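You operate a simulated robot arm through the tools that you are given. There is no shell and no other tool.

The job below is to be done with a simulated robot arm. You get a single attempt, and the scene is never put back.

JOB
Shrink the three caps that still show 0.20 MM to go.
Fine: one burst each: set the hot-air box down over the cap and lift it; leave it on the heater rest pad.

Only the result counts: the job must be done as asked and must still hold three seconds after the hand-in. Knocking over, shifting, dropping, spilling or breaking anything else fails it. A push-on lid holds only when it is set on centred and level and pressed home; a screw cap is set on level and turned clockwise until tight.

ROBOT AND FRAMES
A 7-joint arm with a two-finger parallel gripper, fixed in place. Base frame: the origin is on the floor under the middle of its stand, x ahead of it, y to its left, z up; the work surface is at about z = 0.9. Units: m, rad, N and s.
With the tool pointing down near the work surface it reaches from about 0.3 to 0.68 m from the base axis. Its first joint turns from -1.152 to 1.152 rad. Payload 1.57 kg.
The tool frame sits at the grasp point between the pads (the TCP): z along the fingers, y along the line on which they close. The tips reach 0.03 m beyond it. The gripper opens to 0.11 m. The fingers are 0.024 m wide and 0.012 m thick; the gripper's body (0.048 by 0.112 m) begins 0.078 m behind the TCP.
Orientation is that of the tool frame in the base frame, as a unit quaternion [w, x, y, z]. With the fingers straight down and closing along the base's y, the tool's x points along the base's -x, its y along +y and its z along -z.

CONTROLS
- The arm moves only by the tool nudge_tool. Its argument "increments" is a list that holds one entry, the list of rows, each a list of 7 numbers: the shift along the tool's x, y, z in m, then the turn, a rotation vector about the tool's x, y, z in rad, then the gripper command, from -1 (shut) to 1 (fully open), values between in proportion. In form: [[[dx, dy, dz, wx, wy, wz, jaw], ...]]. A call has 1 to 20 rows; each row shifts and turns the commanded pose from where the row before left it, along the tool's axes as they then stand. Each row takes 0.2 s and may step no farther than 0.05 m and 0.15 rad from the row before; otherwise, or with a gripper value out of range, the whole call is refused. Where a pose cannot be reached the arm comes as near as it can. A force on the tool above 40 N (or 10 N above the force at the start of the call, whichever is more), or a blocked arm, ends the call early, and 0.2 s more pass. The fingers move at their own pace (about 0.108 m/s each) and stop on an object; they squeeze with about 43 N. The grip force told is the motor's: it shows also when the fingers shut on nothing. Time passes only in rows, and 0.2 s behind the last, so rows that do not move let the fingers close. The reply holds the time, the measured pose of the TCP, the force on the tool along the base axes, the opening and the grip force, in the units named above and with some noise, with the torque about the TCP (base axes, N m) and any sound that the robot's microphone picked up.
- Cameras (640 x 400 px; columns grow to the right, rows downward): "scene" is fixed at [0.1592, -0.3906, 1.4055]; the picture's right is [0.82, -0.57, 0.00], its down [-0.33, -0.47, -0.82] and it looks along [0.47, 0.67, -0.57] (base axes); focal length 370 px, centre (320, 200). "wrist" rides on the gripper at [0.07, 0.016, -0.141] in the tool frame; the picture's right is [-0.23, 0.97, 0.00], its down [-0.85, -0.20, -0.48] and it looks along [-0.47, -0.11, 0.88] (tool axes); focal length 222 px, centre (320, 200). There is no depth. A picture from a camera that has moved, and an enlarged one, comes with that camera's place and axes in the base frame and with its lens.
- grab_frame(camera): a new picture of that camera. The clock stands still meanwhile.
- close_up(camera, box): a new picture of the part [left, top, right, bottom] of that camera's present view, enlarged. The clock stands still meanwhile.
- hand_in(): hands the job in; it is judged then, once.

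Places have to be worked out from the pictures, the camera data and where the tool is seen. Open the gripper and draw the arm clear of the work before you hand the job in, unless the task says otherwise.

The tools are called after ">>>" as name(argument=value, ...) on one line, values as JSON. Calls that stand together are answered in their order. nudge_tool: Moves the arm, as the interface text tells. Its arguments: {"type":"object","properties":{"increments":{"type":"array"}},"required":["increments"]} The other tools are called the same way: grab_frame (camera) takes a picture; close_up (camera, box) takes an enlarged picture of a part of a camera's view; hand_in () hands the job in.

At the start:

```text
clock: 0.0
ee_pos: [0.3431, -0.0937, 1.1666]
ee_rot: [0.0, 0.0, 1.0, 0.0]
ft_force: [0.0, 0.8, 0.1]
torque: [0.0, 0.03, 0.01]
width: 0.1099
finger_force: 0.0
```

scene: 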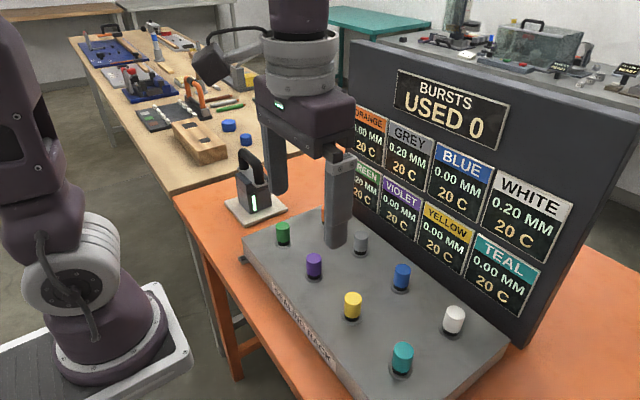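
wrist: 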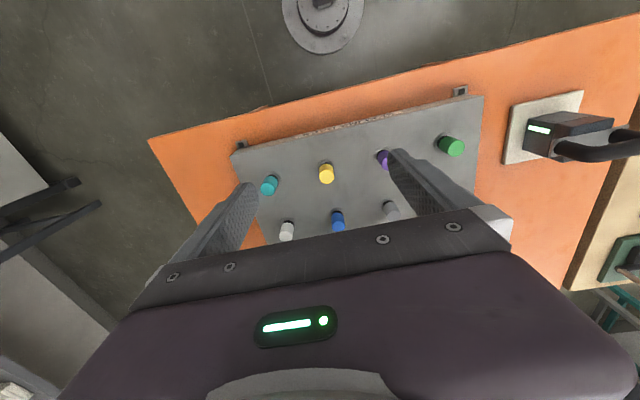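

I'll begin by looking at the display and the rack more closely to identify which caps still show 0.20 MM.

>>> close_up(camera="scene", box=[340, 60, 600, 320])

>>> close_up(camera="scene", box=[200, 130, 400, 280])

>>> close_up(camera="wrist", box=[440, 60, 640, 200])

```text
1.54 times, centred on (470, 190) of scene
camera zoom: at [0.1592, -0.3906, 1.4055], right [0.82, -0.57, 0.0], down [-0.33, -0.47, -0.82], along [0.47, 0.67, -0.57], focal length 569 px, centre (89, 215)
```

zoom: 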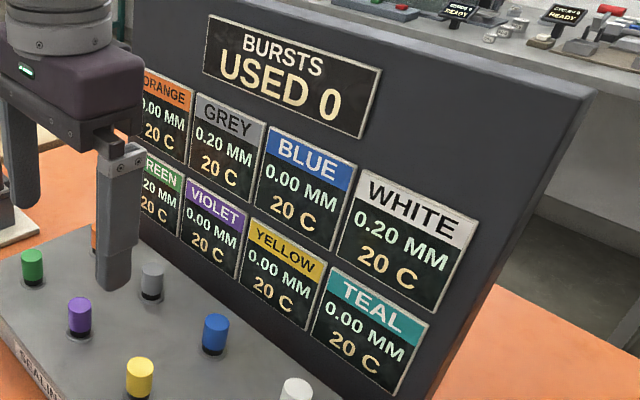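

```text
2.67 times, centred on (300, 205) of scene
camera zoom: at [0.1592, -0.3906, 1.4055], right [0.82, -0.57, 0.0], down [-0.33, -0.47, -0.82], along [0.47, 0.67, -0.57], focal length 986 px, centre (373, 187)
```

zoom: 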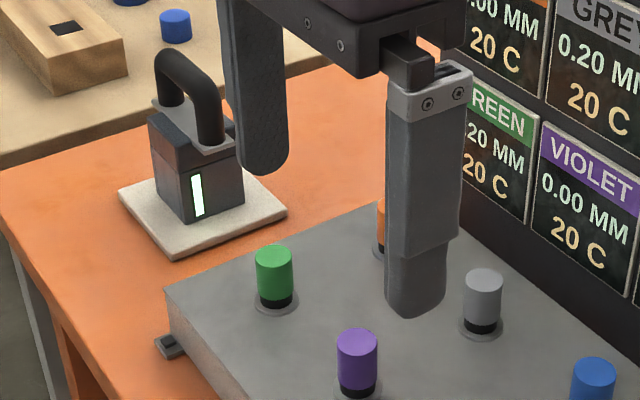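

```text
2.86 times, centred on (540, 130) of wrist
camera zoom: at [0.2746, -0.0768, 1.3078], right [0.23, 0.97, 0.0], down [0.85, -0.2, 0.48], along [0.47, -0.11, -0.88], focal length 635 px, centre (-309, 400)
```

zoom: 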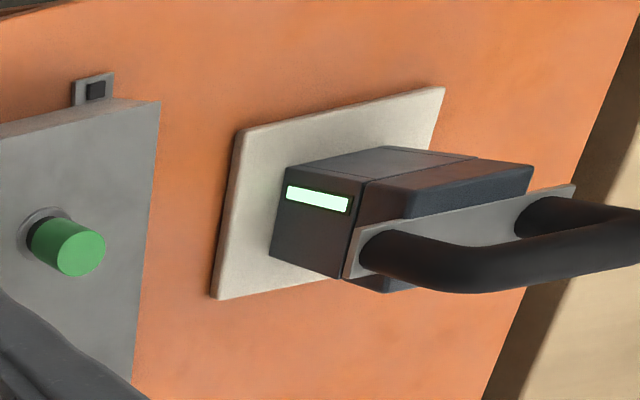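

The board reads 0.20 MM for grey, white and (partly hidden) green, with orange apparently 0.00; the box stands on its pad at about (0.43, 0.26) with a handle bar along y. I'll move the arm up and over towards the box, which should also clear the scene view of the orange and green panels.

>>> nudge_tool(increments=[[[-0.002, 0.043, -0.012, 0, 0, 0, 1], [-0.002, 0.043, -0.012, 0, 0, 0, 1], [-0.002, 0.043, -0.012, 0, 0, 0, 1], [-0.002, 0.043, -0.012, 0, 0, 0, 1], [-0.002, 0.043, -0.012, 0, 0, 0, 1], [-0.002, 0.043, -0.012, 0, 0, 0, 1], [-0.002, 0.043, -0.012, 0, 0, 0, 1], [0, 0.03, 0, 0, 0, 0, 1]]])

```text
clock: 1.8
ee_pos: [0.3582, 0.2375, 1.2498]
ee_rot: [-0.001, 0.001, 1.0, 0.0]
ft_force: [0.7, 0.5, 1.4]
torque: [-0.01, -0.01, -0.03]
width: 0.1099
finger_force: 0.1
```

The arm is now near (0.358, 0.238, 1.25). I'll take pictures of both cameras to fix box and cap positions.

>>> grab_frame(camera="scene")

>>> grab_frame(camera="wrist")

>>> close_up(camera="scene", box=[300, 60, 560, 320])

```text
taken
```

scene: 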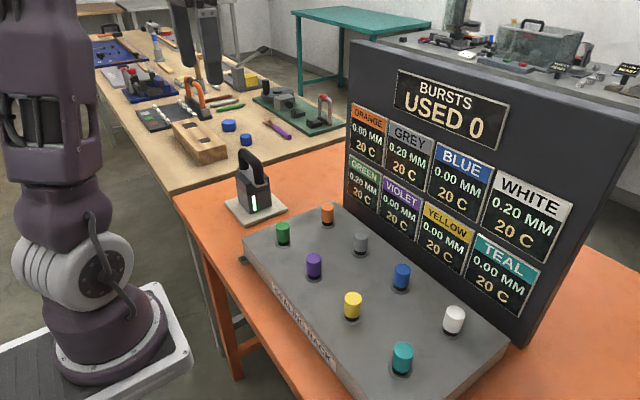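

```text
taken
camera wrist: at [0.2883, 0.2545, 1.3916], right [0.23, 0.97, 0.0], down [0.85, -0.2, 0.48], along [0.47, -0.11, -0.88], focal length 222 px, centre (320, 200)
```

wrist: 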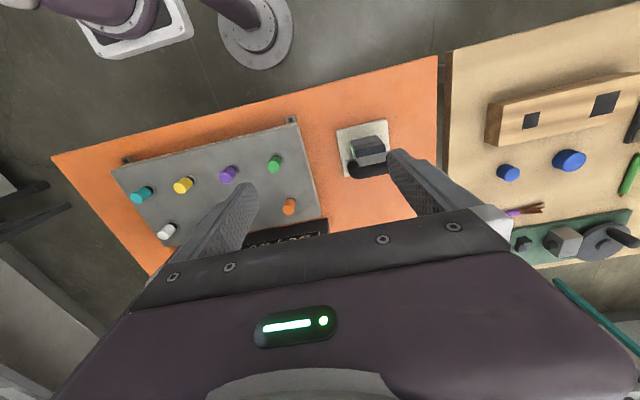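

```text
1.54 times, centred on (430, 190) of scene
camera zoom: at [0.1592, -0.3906, 1.4055], right [0.82, -0.57, 0.0], down [-0.33, -0.47, -0.82], along [0.47, 0.67, -0.57], focal length 569 px, centre (151, 215)
```

zoom: 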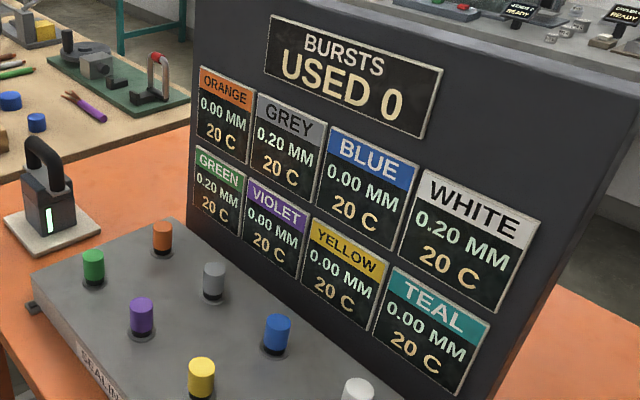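

Confirmed: GREEN, GREY and WHITE read 0.20 MM and all the others 0.00. I'll enlarge the box and the caps in both views to triangulate them.

>>> close_up(camera="scene", box=[215, 140, 305, 230])

>>> close_up(camera="wrist", box=[320, 105, 420, 195])

>>> close_up(camera="wrist", box=[110, 120, 330, 260])

>>> close_up(camera="scene", box=[240, 195, 500, 385])

```text
4.44 times, centred on (260, 185) of scene
camera zoom: at [0.1592, -0.3906, 1.4055], right [0.82, -0.57, 0.0], down [-0.33, -0.47, -0.82], along [0.47, 0.67, -0.57], focal length 1644 px, centre (587, 267)
```

zoom: 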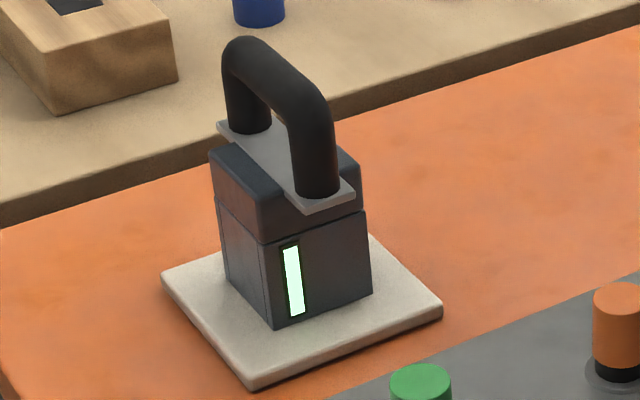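

```text
4.44 times, centred on (370, 150) of wrist
camera zoom: at [0.2883, 0.2545, 1.3916], right [0.23, 0.97, 0.0], down [0.85, -0.2, 0.48], along [0.47, -0.11, -0.88], focal length 987 px, centre (98, 422)
```

zoom: 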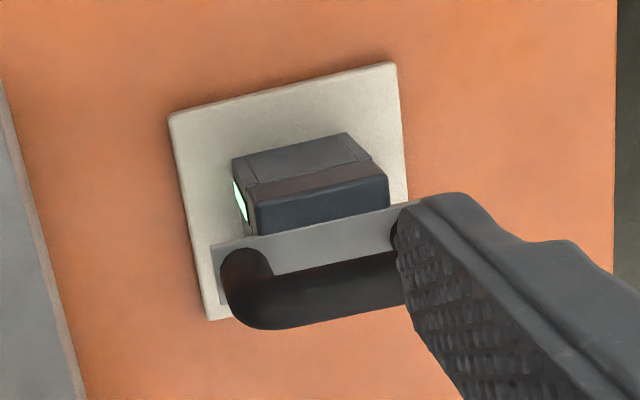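

```text
2.86 times, centred on (220, 190) of wrist
camera zoom: at [0.2883, 0.2545, 1.3916], right [0.23, 0.97, 0.0], down [0.85, -0.2, 0.48], along [0.47, -0.11, -0.88], focal length 635 px, centre (606, 229)
```

zoom: 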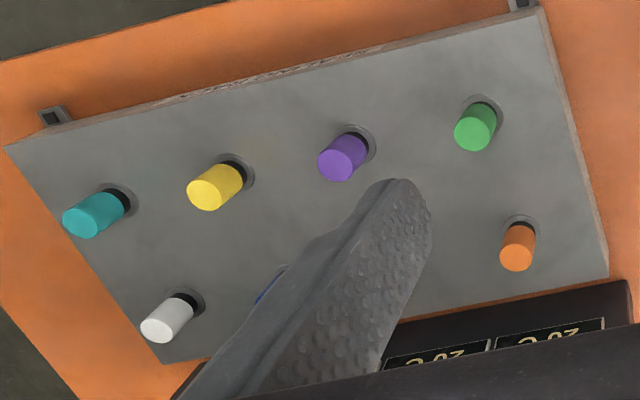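

```text
2.11 times, centred on (370, 290) of scene
camera zoom: at [0.1592, -0.3906, 1.4055], right [0.82, -0.57, 0.0], down [-0.33, -0.47, -0.82], along [0.47, 0.67, -0.57], focal length 779 px, centre (215, 10)
```

zoom: 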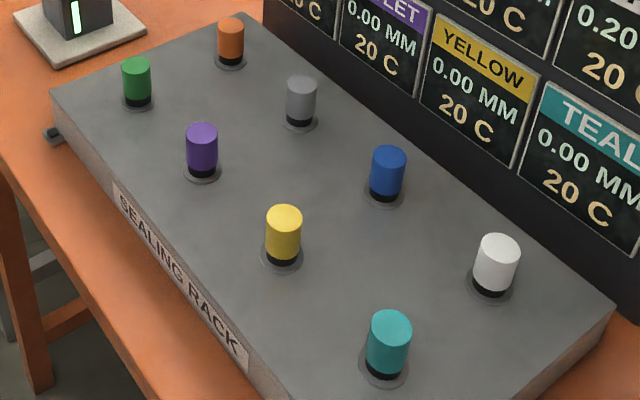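

Triangulating, I get the pad and box centred near (0.456, 0.317), handle bar along y at z≈1.0, and the caps on a ~0.107 m grid with tops near z≈0.947. The fingers must close along x to take the bar, so I turn the tool -90° about its z here, high above everything.

>>> nudge_tool(increments=[[[0, 0, 0, 0, 0, -0.1428, 1], [0, 0, 0, 0, 0, -0.1428, 1], [0, 0, 0, 0, 0, -0.1428, 1], [0, 0, 0, 0, 0, -0.1428, 1], [0, 0, 0, 0, 0, -0.1428, 1], [0, 0, 0, 0, 0, -0.1428, 1], [0, 0, 0, 0, 0, -0.1428, 1], [0, 0, 0, 0, 0, -0.1428, 1], [0, 0, 0, 0, 0, -0.1428, 1], [0, 0, 0, 0, 0, -0.1428, 1], [0, 0, 0, 0, 0, -0.1428, 1]]])

```text
clock: 4.2
ee_pos: [0.3577, 0.237, 1.2492]
ee_rot: [-0.001, 0.707, -0.707, 0.0]
ft_force: [-0.4, -0.6, -0.2]
torque: [0.0, -0.02, 0.01]
width: 0.11
finger_force: 0.1
```

The turn was reached in full (tool x now along base -y, tool y along base -x). I move above the estimated box centre at z = 1.20 and look.

>>> nudge_tool(increments=[[[-0.0263, -0.0327, 0.0167, 0, 0, 0, 1], [-0.0263, -0.0327, 0.0167, 0, 0, 0, 1], [-0.0263, -0.0327, 0.0167, 0, 0, 0, 1], [0, 0, 0, 0, 0, 0, 1]]])

>>> grab_frame(camera="wrist")

>>> grab_frame(camera="scene")

```text
clock: 5.2
ee_pos: [0.4562, 0.3163, 1.2002]
ee_rot: [0.001, -0.707, 0.707, 0.0]
ft_force: [-0.7, 0.6, 0.5]
torque: [0.01, 0.01, 0.0]
width: 0.1098
finger_force: 0.0
```

```text
taken
camera wrist: at [0.44, 0.2465, 1.3412], right [-0.97, 0.23, 0.0], down [0.2, 0.85, 0.48], along [0.11, 0.47, -0.88], focal length 222 px, centre (320, 200)
```

wrist: 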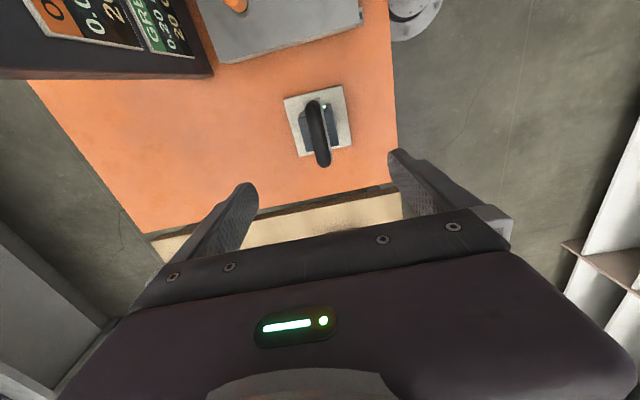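

```text
taken
```

scene: 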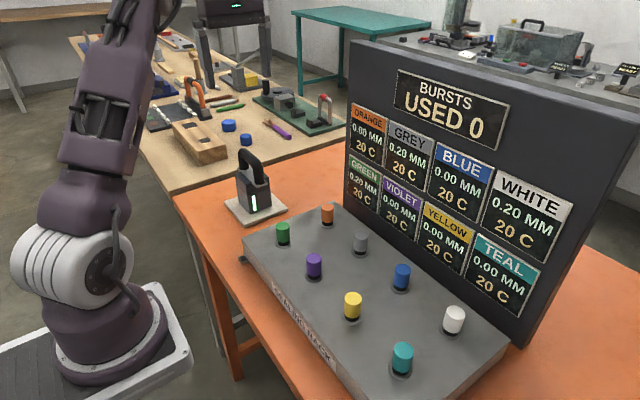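

The handle appears right under the grasp axis (predicted pixel (320,133) for z=1.0). I enlarge it to refine the offset and the bar's direction.

>>> close_up(camera="wrist", box=[260, 70, 380, 180])

>>> close_up(camera="scene", box=[215, 140, 305, 230])

```text
3.64 times, centred on (320, 125) of wrist
camera zoom: at [0.44, 0.2465, 1.3412], right [-0.97, 0.23, 0.0], down [0.2, 0.85, 0.48], along [0.11, 0.47, -0.88], focal length 808 px, centre (320, 473)
```

zoom: 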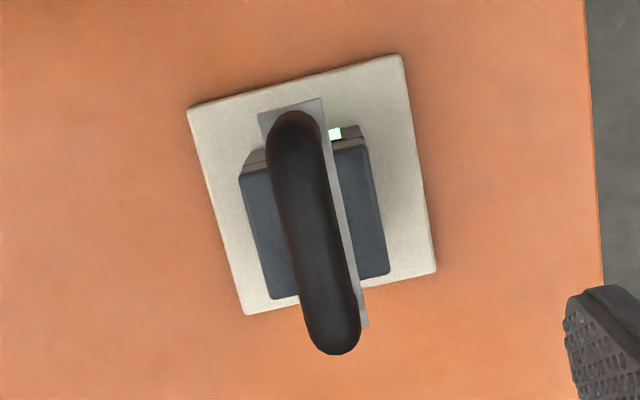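

```text
4.44 times, centred on (260, 185) of scene
camera zoom: at [0.1592, -0.3906, 1.4055], right [0.82, -0.57, 0.0], down [-0.33, -0.47, -0.82], along [0.47, 0.67, -0.57], focal length 1644 px, centre (587, 267)
```

zoom: 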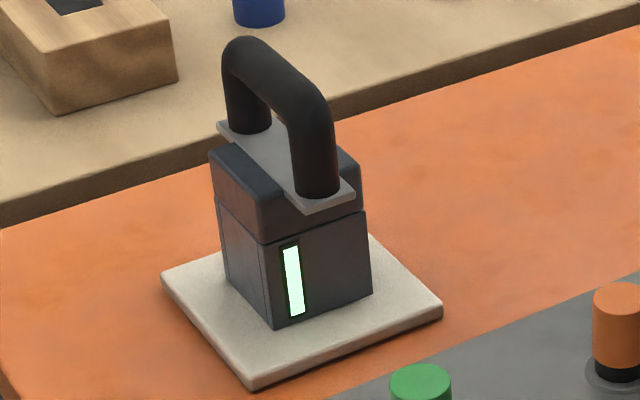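

The bar centreline reads x≈0.4595, box/pad centre ≈ (0.460, 0.323), bar height z≈1.0, tube about 23 mm thick, and the yaw error is only ~1°. I go down to z=1.10 above it with open fingers and look again.

>>> nudge_tool(increments=[[[-0.0057, -0.0033, 0.02, 0, 0, 0, 1], [0, 0, 0.04, 0, 0, 0, 1], [0, 0, 0.04, 0, 0, 0, 1], [0, 0, 0, 0, 0, 0, 1]]])

>>> grab_frame(camera="wrist")

>>> close_up(camera="scene", box=[200, 80, 320, 220])

```text
clock: 6.2
ee_pos: [0.4589, 0.323, 1.1005]
ee_rot: [0.0, -0.706, 0.708, 0.0]
ft_force: [-0.2, -0.7, 0.4]
torque: [0.04, -0.01, -0.01]
width: 0.11
finger_force: 0.1
```

```text
taken
camera wrist: at [0.4434, 0.2528, 1.2413], right [-0.97, 0.23, 0.0], down [0.2, 0.85, 0.48], along [0.11, 0.47, -0.88], focal length 222 px, centre (320, 200)
```

wrist: 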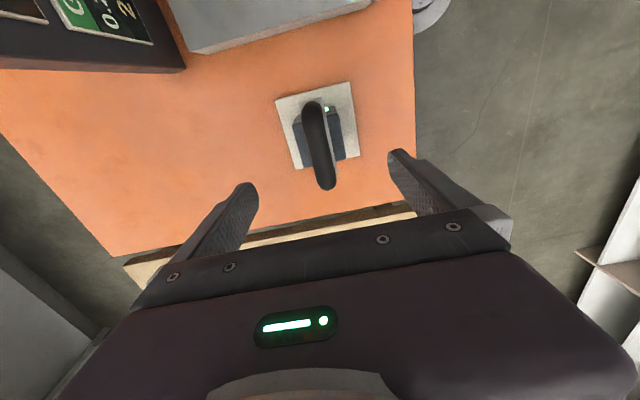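

```text
2.86 times, centred on (260, 150) of scene
camera zoom: at [0.1592, -0.3906, 1.4055], right [0.82, -0.57, 0.0], down [-0.33, -0.47, -0.82], along [0.47, 0.67, -0.57], focal length 1057 px, centre (491, 343)
```

zoom: 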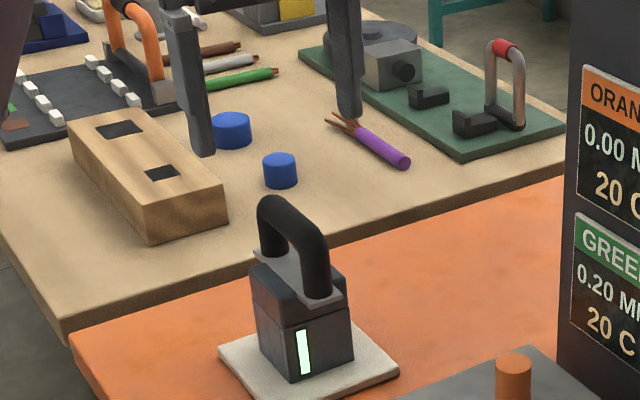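

The arm is where commanded and the fingertip projections agree with my scene model within a few mm. I enlarge the wrist view for a last check of the bar against the grasp axis.

>>> close_up(camera="wrist", box=[230, 70, 410, 210])

```text
2.86 times, centred on (320, 140) of wrist
camera zoom: at [0.4434, 0.2528, 1.2413], right [-0.97, 0.23, 0.0], down [0.2, 0.85, 0.48], along [0.11, 0.47, -0.88], focal length 635 px, centre (320, 371)
```

zoom: 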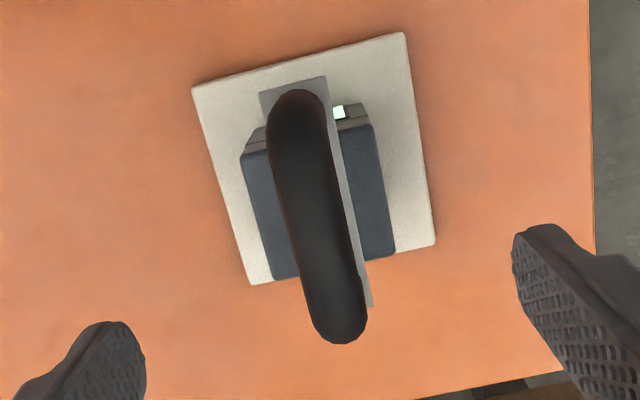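

Bar is at x≈0.460, arch centre y≈0.323, so the grasp axis is within about 1 mm. I descend with open fingers to z≈1.005 in shrinking steps.

>>> nudge_tool(increments=[[[0, -0.001, 0.03, 0, 0, 0, 1], [0, 0, 0.03, 0, 0, 0, 1], [0, 0, 0.02, 0, 0, 0, 1], [0, 0, 0.01, 0, 0, 0, 1], [0, 0, 0.005, 0, 0, 0, 1], [0, 0, 0, 0, 0, 0, 1]]])

>>> close_up(camera="scene", box=[200, 110, 320, 230])

>>> grab_frame(camera="wrist")

```text
clock: 7.6
ee_pos: [0.4615, 0.3207, 1.0054]
ee_rot: [0.0, -0.706, 0.708, 0.0]
ft_force: [-1.1, -0.1, 0.5]
torque: [0.0, 0.0, 0.01]
width: 0.1101
finger_force: 0.0
```

```text
3.33 times, centred on (260, 170) of scene
camera zoom: at [0.1592, -0.3906, 1.4055], right [0.82, -0.57, 0.0], down [-0.33, -0.47, -0.82], along [0.47, 0.67, -0.57], focal length 1233 px, centre (520, 300)
```

zoom: 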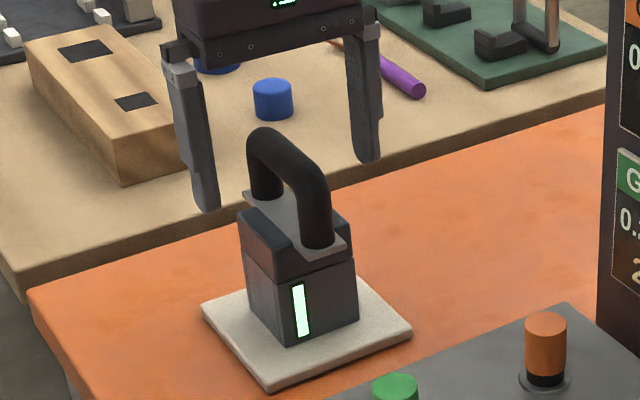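

```text
taken
camera wrist: at [0.4446, 0.2527, 1.1463], right [-0.97, 0.23, 0.0], down [0.2, 0.85, 0.48], along [0.11, 0.47, -0.88], focal length 222 px, centre (320, 200)
```

wrist: 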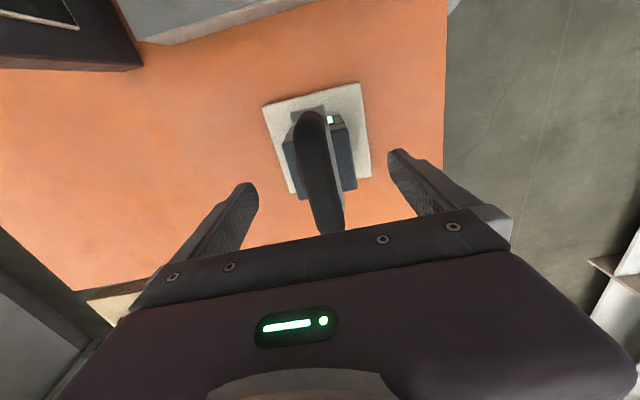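

Fingertips straddle the bar symmetrically and still have clearance above the plate. I lower 6 mm more so the pads centre on the bar, then shut the gripper.

>>> nudge_tool(increments=[[[0, 0, 0.006, 0, 0, 0, 1], [0, 0, 0, 0, 0, 0, 1], [0, 0, 0, 0, 0, 0, -1], [0, 0, 0, 0, 0, 0, -1], [0, 0, 0, 0, 0, 0, -1], [0, 0, 0, 0, 0, 0, -1], [0, 0, 0, 0, 0, 0, -1]]])

>>> close_up(camera="scene", box=[200, 110, 320, 230])

```text
clock: 9.2
ee_pos: [0.4601, 0.3219, 0.999]
ee_rot: [-0.001, -0.706, 0.708, 0.0]
ft_force: [-1.1, 0.2, 0.6]
torque: [0.02, 0.01, 0.05]
width: 0.0233
finger_force: 35.6
```

```text
3.33 times, centred on (260, 170) of scene
camera zoom: at [0.1592, -0.3906, 1.4055], right [0.82, -0.57, 0.0], down [-0.33, -0.47, -0.82], along [0.47, 0.67, -0.57], focal length 1233 px, centre (520, 300)
```

zoom: 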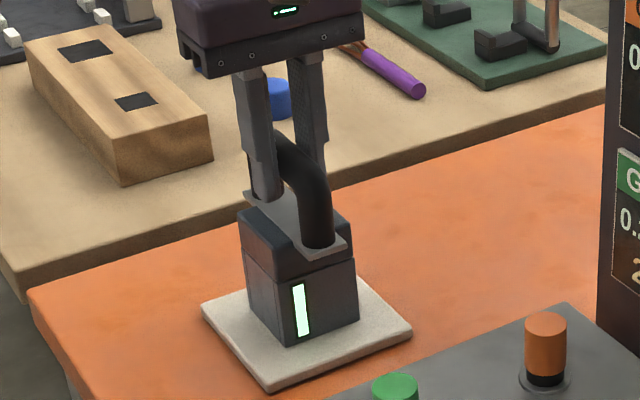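

Gripped: opening 0.0233 m matches the bar and the box has not shifted. I lift straight up, gently first, to z≈1.15.

>>> nudge_tool(increments=[[[0, 0, -0.005, 0, 0, 0, -1], [0, 0, -0.015, 0, 0, 0, -1], [0, 0, -0.03, 0, 0, 0, -1], [0, 0, -0.04, 0, 0, 0, -1], [0, 0, -0.04, 0, 0, 0, -1], [0, 0, -0.02, 0, 0, 0, -1], [0, 0, 0, 0, 0, 0, -1], [0, 0, 0, 0, 0, 0, -1]]])

>>> grab_frame(camera="wrist")

>>> grab_frame(camera="scene")

```text
clock: 11.0
ee_pos: [0.461, 0.3217, 1.1488]
ee_rot: [0.0, -0.707, 0.707, 0.001]
ft_force: [0.8, -0.3, -3.0]
torque: [-0.03, 0.03, -0.01]
width: 0.0232
finger_force: 35.7
```

```text
taken
camera wrist: at [0.4446, 0.2521, 1.2906], right [-0.97, 0.23, 0.0], down [0.2, 0.85, 0.48], along [0.11, 0.47, -0.88], focal length 222 px, centre (320, 200)
```

wrist: 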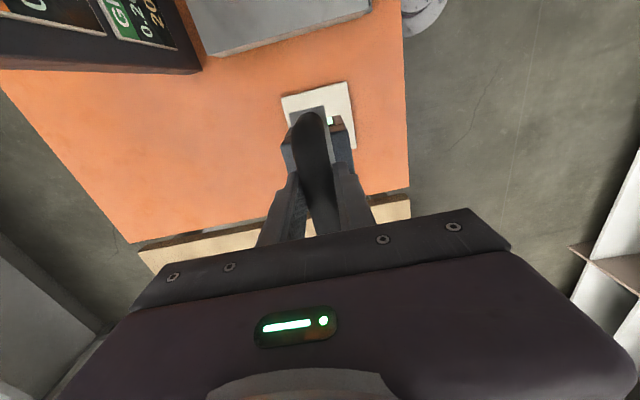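

```text
taken
```

scene: 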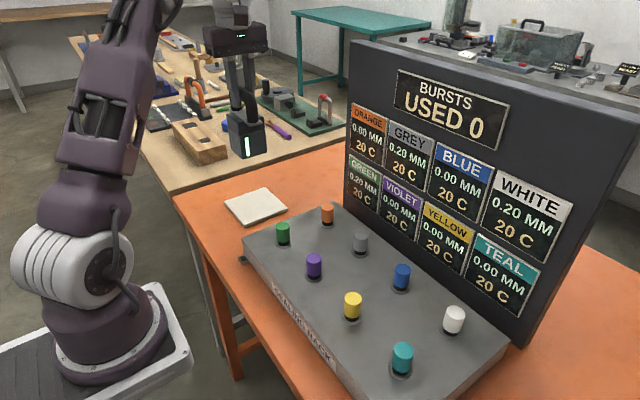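

The box is hanging (about 3 N) with the pad now empty. I carry it at this height, bottom well above the caps, to above the green cap estimate (0.426, 0.119) and take pictures.

>>> nudge_tool(increments=[[[0.0407, 0.007, 0, 0, 0, 0, -1], [0.0407, 0.007, 0, 0, 0, 0, -1], [0.0407, 0.007, 0, 0, 0, 0, -1], [0.0407, 0.007, 0, 0, 0, 0, -1], [0.0407, 0.007, 0, 0, 0, 0, -1], [0, 0, 0, 0, 0, 0, -1], [0, 0, 0, 0, 0, 0, -1]]])

>>> grab_frame(camera="wrist")

>>> close_up(camera="wrist", box=[160, 0, 480, 200])

>>> close_up(camera="scene", box=[210, 80, 400, 280])

```text
clock: 12.6
ee_pos: [0.4243, 0.1154, 1.1491]
ee_rot: [0.0, -0.707, 0.708, 0.0]
ft_force: [-0.7, -0.7, -3.0]
torque: [-0.04, 0.01, 0.02]
width: 0.0233
finger_force: 35.6
```

```text
taken
camera wrist: at [0.4098, 0.0481, 1.2905], right [-0.97, 0.23, 0.0], down [0.2, 0.85, 0.48], along [0.11, 0.47, -0.88], focal length 222 px, centre (320, 200)
```

wrist: 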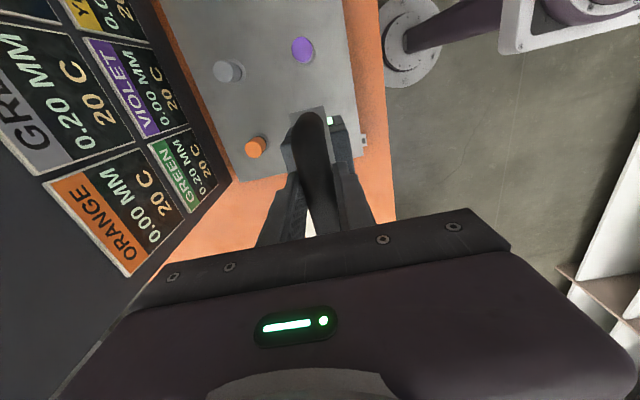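

```text
2.00 times, centred on (320, 100) of wrist
camera zoom: at [0.4098, 0.0481, 1.2905], right [-0.97, 0.23, 0.0], down [0.2, 0.85, 0.48], along [0.11, 0.47, -0.88], focal length 444 px, centre (320, 400)
```

zoom: 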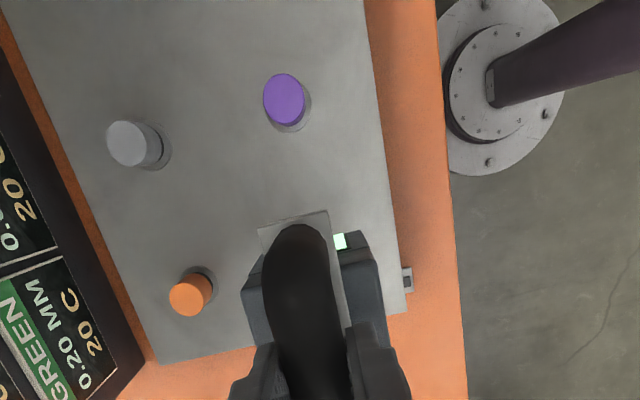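

```text
2.00 times, centred on (305, 180) of scene
camera zoom: at [0.1592, -0.3906, 1.4055], right [0.82, -0.57, 0.0], down [-0.33, -0.47, -0.82], along [0.47, 0.67, -0.57], focal length 740 px, centre (350, 240)
```

zoom: 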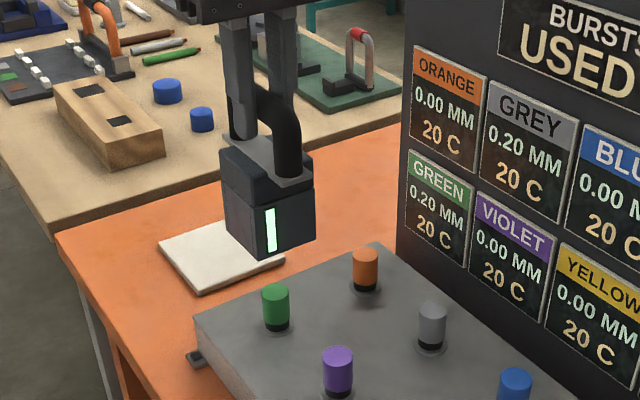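

The box hangs level over green; combining the wrist views gives cap tops at z≈0.9425, rack top ≈0.901, grid pitch 0.11 m with green at ≈(0.4257, 0.1195), grey ≈(0.535, 0.010), white ≈(0.5355, -0.2105). I nudge 1 mm in y and lower to z≈1.105 for an alignment check before covering the cap.

>>> nudge_tool(increments=[[[-0.0013, 0, 0.015, 0, 0, 0, -1], [0, 0, 0.02, 0, 0, 0, -1], [0, 0, 0.01, 0, 0, 0, -1], [0, 0, 0, 0, 0, 0, -1], [0, 0, 0, 0, 0, 0, -1]]])

>>> close_up(camera="scene", box=[235, 150, 335, 260])

>>> close_up(camera="wrist", box=[200, 20, 440, 200])

```text
clock: 13.8
ee_pos: [0.4255, 0.1187, 1.1043]
ee_rot: [0.0, -0.707, 0.708, 0.0]
ft_force: [-0.3, -0.3, -3.1]
torque: [-0.02, 0.01, -0.01]
width: 0.0233
finger_force: 35.3
```

```text
3.64 times, centred on (285, 205) of scene
camera zoom: at [0.1592, -0.3906, 1.4055], right [0.82, -0.57, 0.0], down [-0.33, -0.47, -0.82], along [0.47, 0.67, -0.57], focal length 1345 px, centre (447, 182)
```

zoom: 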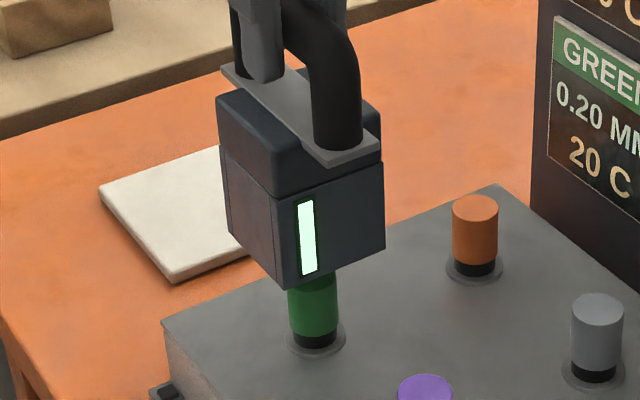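

```text
2.22 times, centred on (320, 110) of wrist
camera zoom: at [0.4096, 0.05, 1.2457], right [-0.97, 0.23, 0.0], down [0.2, 0.85, 0.48], along [0.11, 0.47, -0.88], focal length 494 px, centre (320, 400)
```

zoom: 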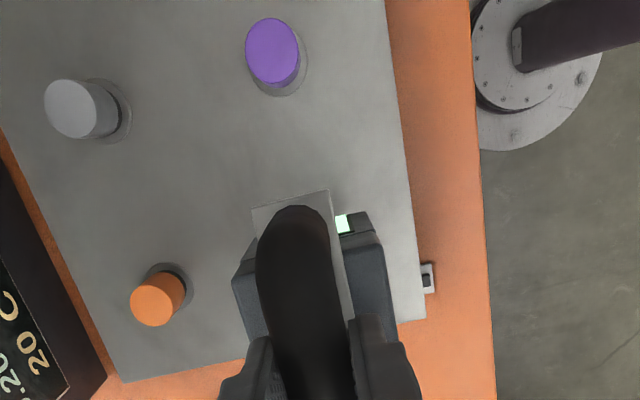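

In the scene view the box's bottom centre sits on the cap's axis (within ~1 px sideways), and bottom is ~2.5 cm above the cap top. I lower slowly past the cap-top height and check the force.

>>> nudge_tool(increments=[[[0, 0, 0.01, 0, 0, 0, -1], [0, 0, 0.006, 0, 0, 0, -1], [0, 0, 0.004, 0, 0, 0, -1], [0, 0, 0.004, 0, 0, 0, -1], [0, 0, 0.004, 0, 0, 0, -1], [0, 0, 0.004, 0, 0, 0, -1]]])

>>> close_up(camera="scene", box=[235, 150, 335, 260])

```text
clock: 15.2
ee_pos: [0.4263, 0.1194, 1.0724]
ee_rot: [0.0, -0.706, 0.708, 0.0]
ft_force: [0.8, -0.4, -2.5]
torque: [-0.03, -0.01, 0.01]
width: 0.0234
finger_force: 35.6
```

```text
3.64 times, centred on (285, 205) of scene
camera zoom: at [0.1592, -0.3906, 1.4055], right [0.82, -0.57, 0.0], down [-0.33, -0.47, -0.82], along [0.47, 0.67, -0.57], focal length 1345 px, centre (447, 182)
```

zoom: 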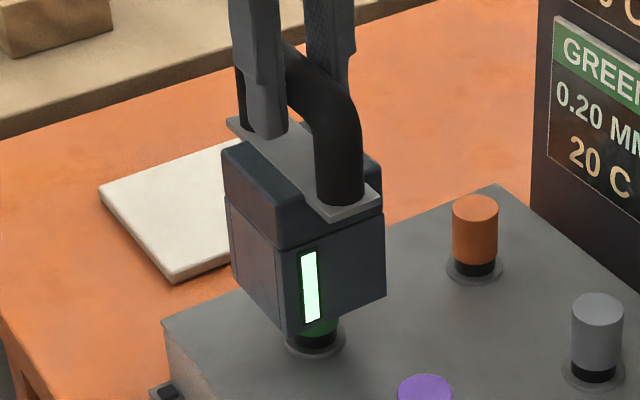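

No contact force as the bottom edge passed the cap top, so the cap is inside the cavity. About 35 mm remain; I continue down in small steps.

>>> nudge_tool(increments=[[[0, 0, 0.005, 0, 0, 0, -1], [0, 0, 0.005, 0, 0, 0, -1], [0, 0, 0.005, 0, 0, 0, -1], [0, 0, 0.005, 0, 0, 0, -1], [0, 0, 0.004, 0, 0, 0, -1], [0, 0, 0.002, 0, 0, 0, -1]]])

>>> close_up(camera="scene", box=[235, 150, 335, 260])

```text
clock: 16.6
ee_pos: [0.4249, 0.1204, 1.0463]
ee_rot: [0.001, -0.706, 0.708, -0.001]
ft_force: [-0.2, 0.2, -3.8]
torque: [-0.03, -0.02, 0.0]
width: 0.0231
finger_force: 35.9
```

```text
3.64 times, centred on (285, 205) of scene
camera zoom: at [0.1592, -0.3906, 1.4055], right [0.82, -0.57, 0.0], down [-0.33, -0.47, -0.82], along [0.47, 0.67, -0.57], focal length 1345 px, centre (447, 182)
```

zoom: 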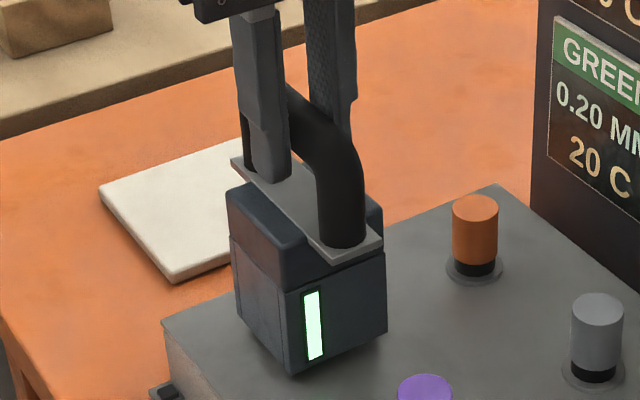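

Still free (−3.8 N, only the box's weight), about 9 mm above the rack. I continue in 2 mm steps, watching for contact.

>>> nudge_tool(increments=[[[0, 0, 0.002, 0, 0, 0, -1], [0, 0, 0.002, 0, 0, 0, -1], [0, 0, 0.002, 0, 0, 0, -1]]])

```text
clock: 17.4
ee_pos: [0.4254, 0.1198, 1.0402]
ee_rot: [-0.001, -0.707, 0.707, 0.0]
ft_force: [0.3, -0.1, -3.0]
torque: [-0.03, -0.01, -0.02]
width: 0.0234
finger_force: 35.7
```

No contact yet at z=1.040. I take two more small steps.

>>> nudge_tool(increments=[[[0, 0, 0.001, 0, 0, 0, -1], [0, 0, 0.001, 0, 0, 0, -1]]])

>>> close_up(camera="scene", box=[235, 150, 335, 260])

>>> grab_frame(camera="scene")

```text
clock: 18.0
ee_pos: [0.4252, 0.1194, 1.0387]
ee_rot: [0.0, -0.707, 0.707, 0.0]
ft_force: [0.6, -1.0, -3.2]
torque: [-0.01, -0.01, 0.0]
width: 0.0232
finger_force: 36.0
```

```text
3.64 times, centred on (285, 205) of scene
camera zoom: at [0.1592, -0.3906, 1.4055], right [0.82, -0.57, 0.0], down [-0.33, -0.47, -0.82], along [0.47, 0.67, -0.57], focal length 1345 px, centre (447, 182)
```

zoom: 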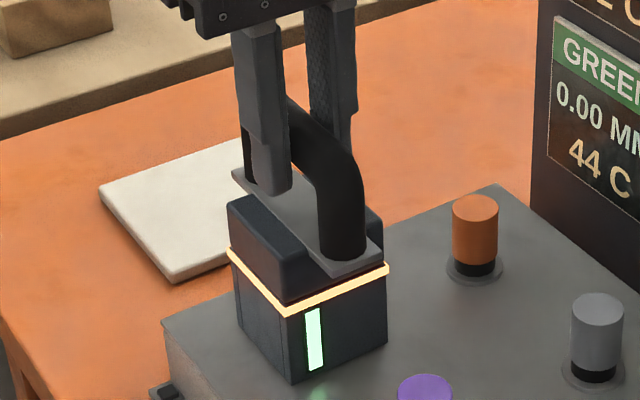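

```text
taken
```

scene: 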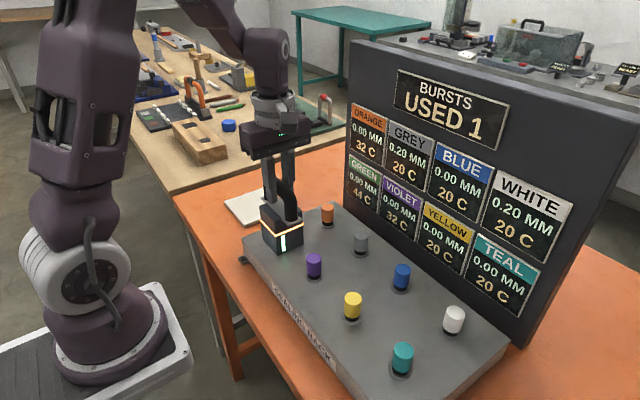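

The burst fired: USED 1, GREEN 0.00 MM at 44 C, with neighbours orange and violet warmed to 32 C. I lift straight up now, away from the cap.

>>> nudge_tool(increments=[[[0, 0, -0.004, 0, 0, 0, -1], [0, 0, -0.01, 0, 0, 0, -1], [0, 0, -0.02, 0, 0, 0, -1], [0, 0, -0.03, 0, 0, 0, -1], [0, 0, -0.03, 0, 0, 0, -1], [0, 0, -0.018, 0, 0, 0, -1], [0, 0, 0, 0, 0, 0, -1]]])

>>> grab_frame(camera="scene")

>>> close_up(camera="scene", box=[320, 60, 580, 320])

```text
clock: 19.6
ee_pos: [0.4263, 0.1198, 1.1511]
ee_rot: [0.0, -0.706, 0.708, -0.001]
ft_force: [0.5, -0.6, -3.0]
torque: [0.02, -0.01, 0.0]
width: 0.0233
finger_force: 35.2
```

```text
taken
```

scene: 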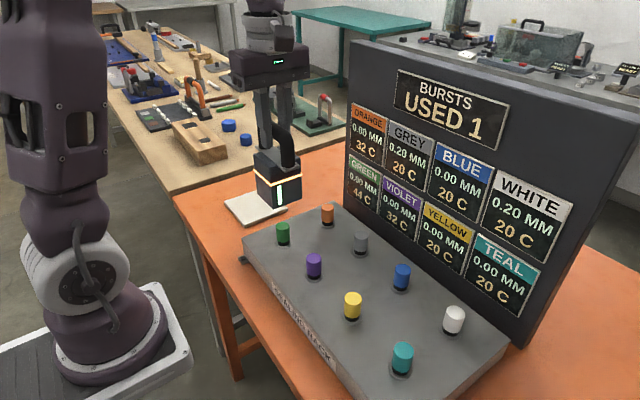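

```text
1.54 times, centred on (450, 190) of scene
camera zoom: at [0.1592, -0.3906, 1.4055], right [0.82, -0.57, 0.0], down [-0.33, -0.47, -0.82], along [0.47, 0.67, -0.57], focal length 569 px, centre (120, 215)
```

zoom: 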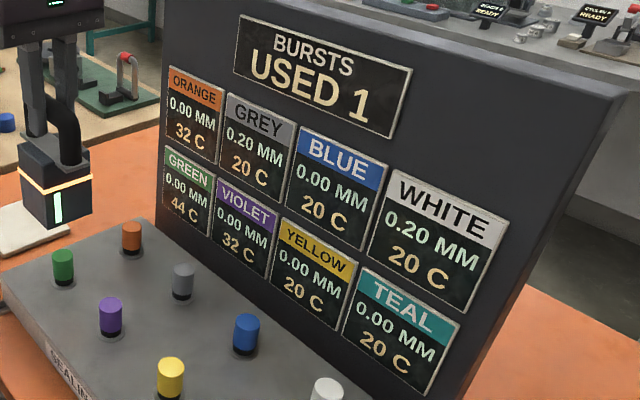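

Green is done and its cap stands free; the box's band still glows but the panels hold at 44/32/32 C. To keep the neighbours from heating further I go next to the far cap, white, at ≈(0.5355, -0.2105), staying at z=1.15.

>>> nudge_tool(increments=[[[0.0414, -0.01374, 0, 0, 0, 0, -1], [0.0414, -0.01374, 0, 0, 0, 0, -1], [0.0414, -0.01374, 0, 0, 0, 0, -1], [0.0414, -0.01374, 0, 0, 0, 0, -1], [0.0414, -0.01374, 0, 0, 0, 0, -1], [0.0414, -0.01374, 0, 0, 0, 0, -1], [0.0414, -0.01374, 0, 0, 0, 0, -1], [0.0413, -0.01374, 0, 0, 0, 0, -1], [0, 0, 0, 0, 0, 0, -1], [0, 0, 0, 0, 0, 0, -1]]])

>>> grab_frame(camera="scene")

>>> grab_frame(camera="wrist")

```text
clock: 21.8
ee_pos: [0.5348, -0.2125, 1.1506]
ee_rot: [0.0, 0.707, -0.707, 0.0]
ft_force: [0.9, 0.6, -3.1]
torque: [0.0, -0.01, 0.0]
width: 0.0232
finger_force: 35.0
```

```text
taken
```

scene: 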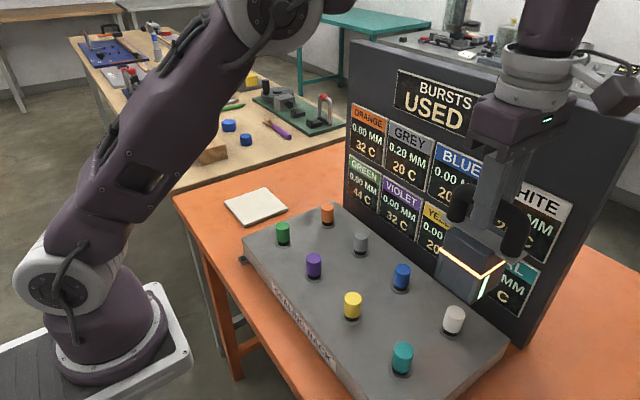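

```text
taken
camera wrist: at [0.519, -0.2819, 1.2916], right [-0.97, 0.23, 0.0], down [0.2, 0.85, 0.48], along [0.11, 0.47, -0.88], focal length 222 px, centre (320, 200)
```

wrist: 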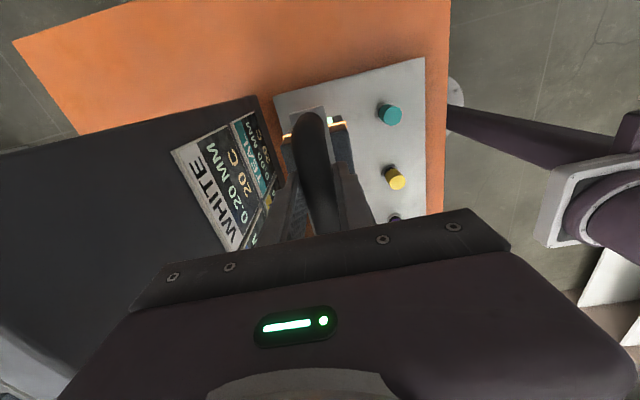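

The tool is at about (0.535, -0.212). I enlarge both views to check the teal/yellow grid and the box-to-white alignment.

>>> close_up(camera="wrist", box=[240, 50, 440, 230])

>>> close_up(camera="scene", box=[400, 220, 540, 360])

```text
2.22 times, centred on (340, 140) of wrist
camera zoom: at [0.519, -0.2819, 1.2916], right [-0.97, 0.23, 0.0], down [0.2, 0.85, 0.48], along [0.11, 0.47, -0.88], focal length 494 px, centre (276, 333)
```

zoom: 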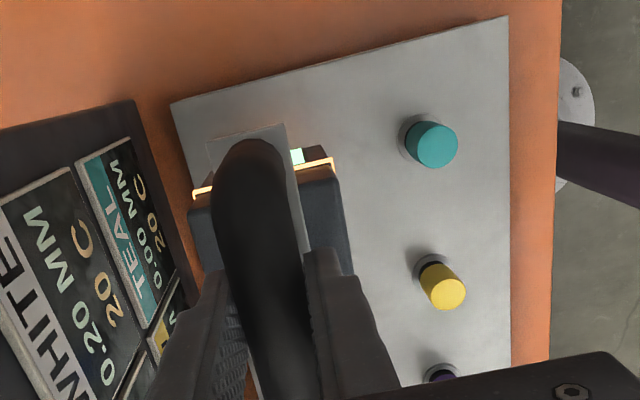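

```text
2.86 times, centred on (470, 290) of scene
camera zoom: at [0.1592, -0.3907, 1.4055], right [0.82, -0.57, 0.0], down [-0.33, -0.47, -0.82], along [0.47, 0.67, -0.57], focal length 1057 px, centre (-109, -57)
```

zoom: 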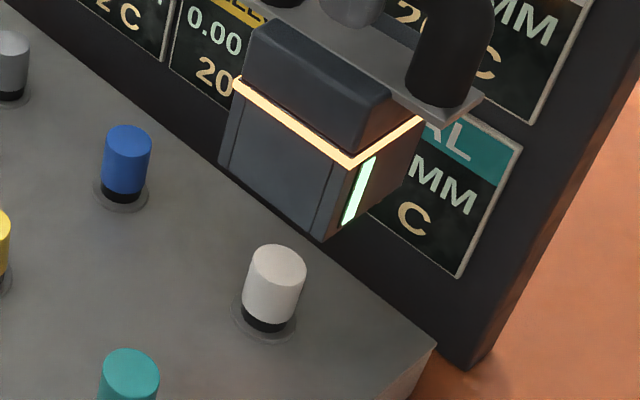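

Teal computes to (0.4263, -0.2104) and yellow to (0.427, -0.100), confirming the grid and white at ≈(0.5358, -0.2107). I apply a ~1 mm correction and lower to z≈1.105 for an alignment check.

>>> nudge_tool(increments=[[[-0.001, -0.0005, 0.015, 0, 0, 0, -1], [0, 0, 0.02, 0, 0, 0, -1], [0, 0, 0.01, 0, 0, 0, -1], [0, 0, 0, 0, 0, 0, -1], [0, 0, 0, 0, 0, 0, -1]]])

>>> close_up(camera="scene", box=[400, 240, 520, 360])

>>> close_up(camera="wrist", box=[240, 50, 440, 230])

```text
clock: 23.0
ee_pos: [0.5356, -0.2107, 1.1063]
ee_rot: [0.001, -0.706, 0.708, 0.0]
ft_force: [-0.1, 0.6, -4.4]
torque: [-0.03, -0.01, -0.01]
width: 0.0232
finger_force: 35.7
```

```text
3.33 times, centred on (460, 300) of scene
camera zoom: at [0.1592, -0.3907, 1.4055], right [0.82, -0.57, 0.0], down [-0.33, -0.47, -0.82], along [0.47, 0.67, -0.57], focal length 1233 px, centre (-147, -133)
```

zoom: 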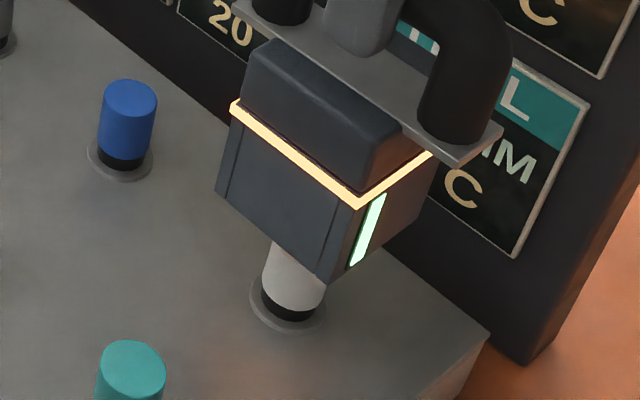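

```text
2.22 times, centred on (340, 140) of wrist
camera zoom: at [0.5195, -0.2804, 1.2463], right [-0.97, 0.23, 0.0], down [0.2, 0.85, 0.48], along [0.11, 0.47, -0.88], focal length 494 px, centre (276, 333)
```

zoom: 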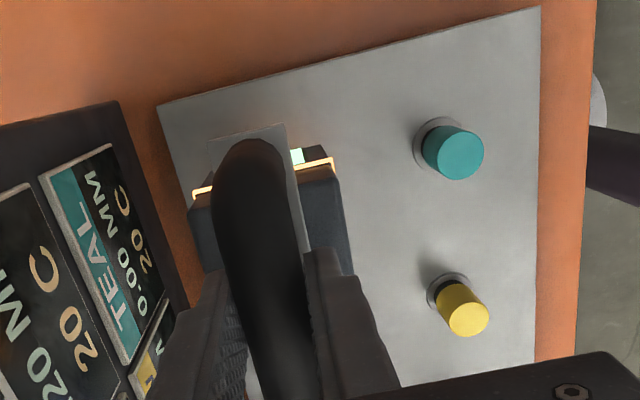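

Tool at (0.5355, -0.2104) and the box bottom centre lies on the white cap's axis in the scene view. I lower past the cap-top height in small steps.

>>> nudge_tool(increments=[[[0, 0, 0.01, 0, 0, 0, -1], [0, 0, 0.006, 0, 0, 0, -1], [0, 0, 0.004, 0, 0, 0, -1], [0, 0, 0.004, 0, 0, 0, -1], [0, 0, 0.004, 0, 0, 0, -1], [0, 0, 0.004, 0, 0, 0, -1]]])

>>> close_up(camera="scene", box=[400, 240, 520, 360])

```text
clock: 24.4
ee_pos: [0.5341, -0.2104, 1.0732]
ee_rot: [0.0, -0.707, 0.707, 0.0]
ft_force: [0.6, 0.9, -3.9]
torque: [0.0, -0.04, 0.01]
width: 0.0234
finger_force: 35.4
```

```text
3.33 times, centred on (460, 300) of scene
camera zoom: at [0.1592, -0.3907, 1.4055], right [0.82, -0.57, 0.0], down [-0.33, -0.47, -0.82], along [0.47, 0.67, -0.57], focal length 1233 px, centre (-147, -133)
```

zoom: 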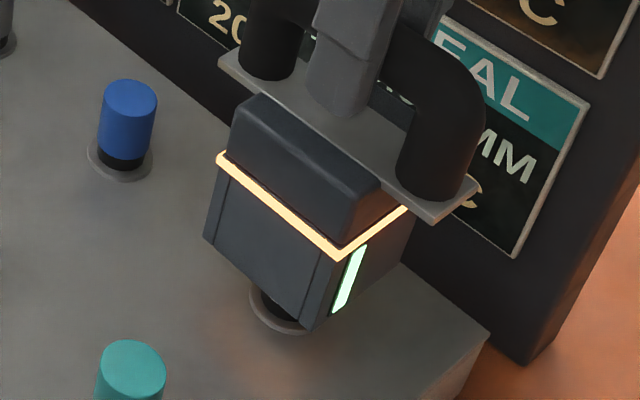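

Still free of contact with the cap inside the cavity. I continue down 26 mm as with green, then the last steps.

>>> nudge_tool(increments=[[[0, 0, 0.005, 0, 0, 0, -1], [0, 0, 0.005, 0, 0, 0, -1], [0, 0, 0.005, 0, 0, 0, -1], [0, 0, 0.005, 0, 0, 0, -1], [0, 0, 0.004, 0, 0, 0, -1], [0, 0, 0.002, 0, 0, 0, -1]]])

```text
clock: 25.8
ee_pos: [0.5354, -0.211, 1.0474]
ee_rot: [0.001, -0.707, 0.708, 0.0]
ft_force: [-0.2, -0.5, -4.1]
torque: [-0.04, -0.02, 0.0]
width: 0.0232
finger_force: 35.8
```

No contact at z=1.047; the burst on green came near 1.039. I go down 6 mm in 2 mm steps.

>>> nudge_tool(increments=[[[0, 0, 0.002, 0, 0, 0, -1], [0, 0, 0.002, 0, 0, 0, -1], [0, 0, 0.002, 0, 0, 0, -1]]])

>>> close_up(camera="scene", box=[330, 60, 570, 360])

```text
clock: 26.6
ee_pos: [0.5356, -0.2106, 1.0421]
ee_rot: [-0.001, -0.706, 0.708, 0.0]
ft_force: [0.9, 0.2, -2.9]
torque: [0.02, -0.01, 0.0]
width: 0.0232
finger_force: 35.9
```

```text
1.33 times, centred on (450, 210) of scene
camera zoom: at [0.1592, -0.3907, 1.4055], right [0.82, -0.57, 0.0], down [-0.33, -0.47, -0.82], along [0.47, 0.67, -0.57], focal length 493 px, centre (147, 187)
```

zoom: 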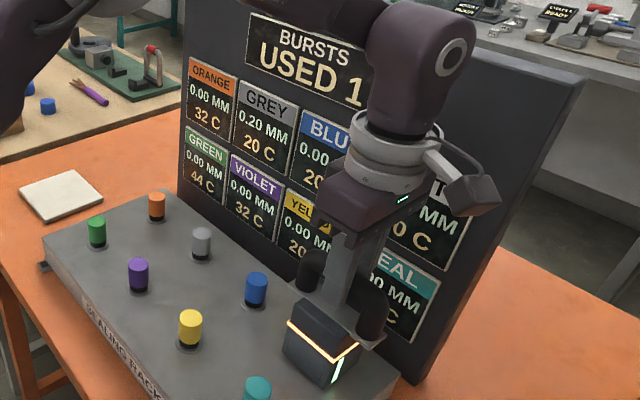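

Counter still reads 1, so it has not fired yet. I take 1 mm steps to reach the seating height.

>>> nudge_tool(increments=[[[0, 0, 0.001, 0, 0, 0, -1], [0, 0, 0.001, 0, 0, 0, -1]]])

>>> close_up(camera="scene", box=[330, 60, 570, 360])

```text
clock: 27.2
ee_pos: [0.5359, -0.2102, 1.0388]
ee_rot: [0.0, -0.706, 0.708, 0.001]
ft_force: [0.4, 0.0, -2.7]
torque: [-0.01, 0.0, 0.02]
width: 0.0233
finger_force: 35.1
```

```text
1.33 times, centred on (450, 210) of scene
camera zoom: at [0.1592, -0.3907, 1.4055], right [0.82, -0.57, 0.0], down [-0.33, -0.47, -0.82], along [0.47, 0.67, -0.57], focal length 493 px, centre (147, 187)
```

zoom: 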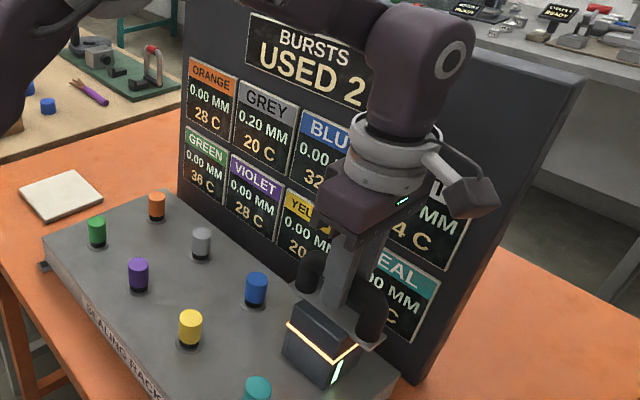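

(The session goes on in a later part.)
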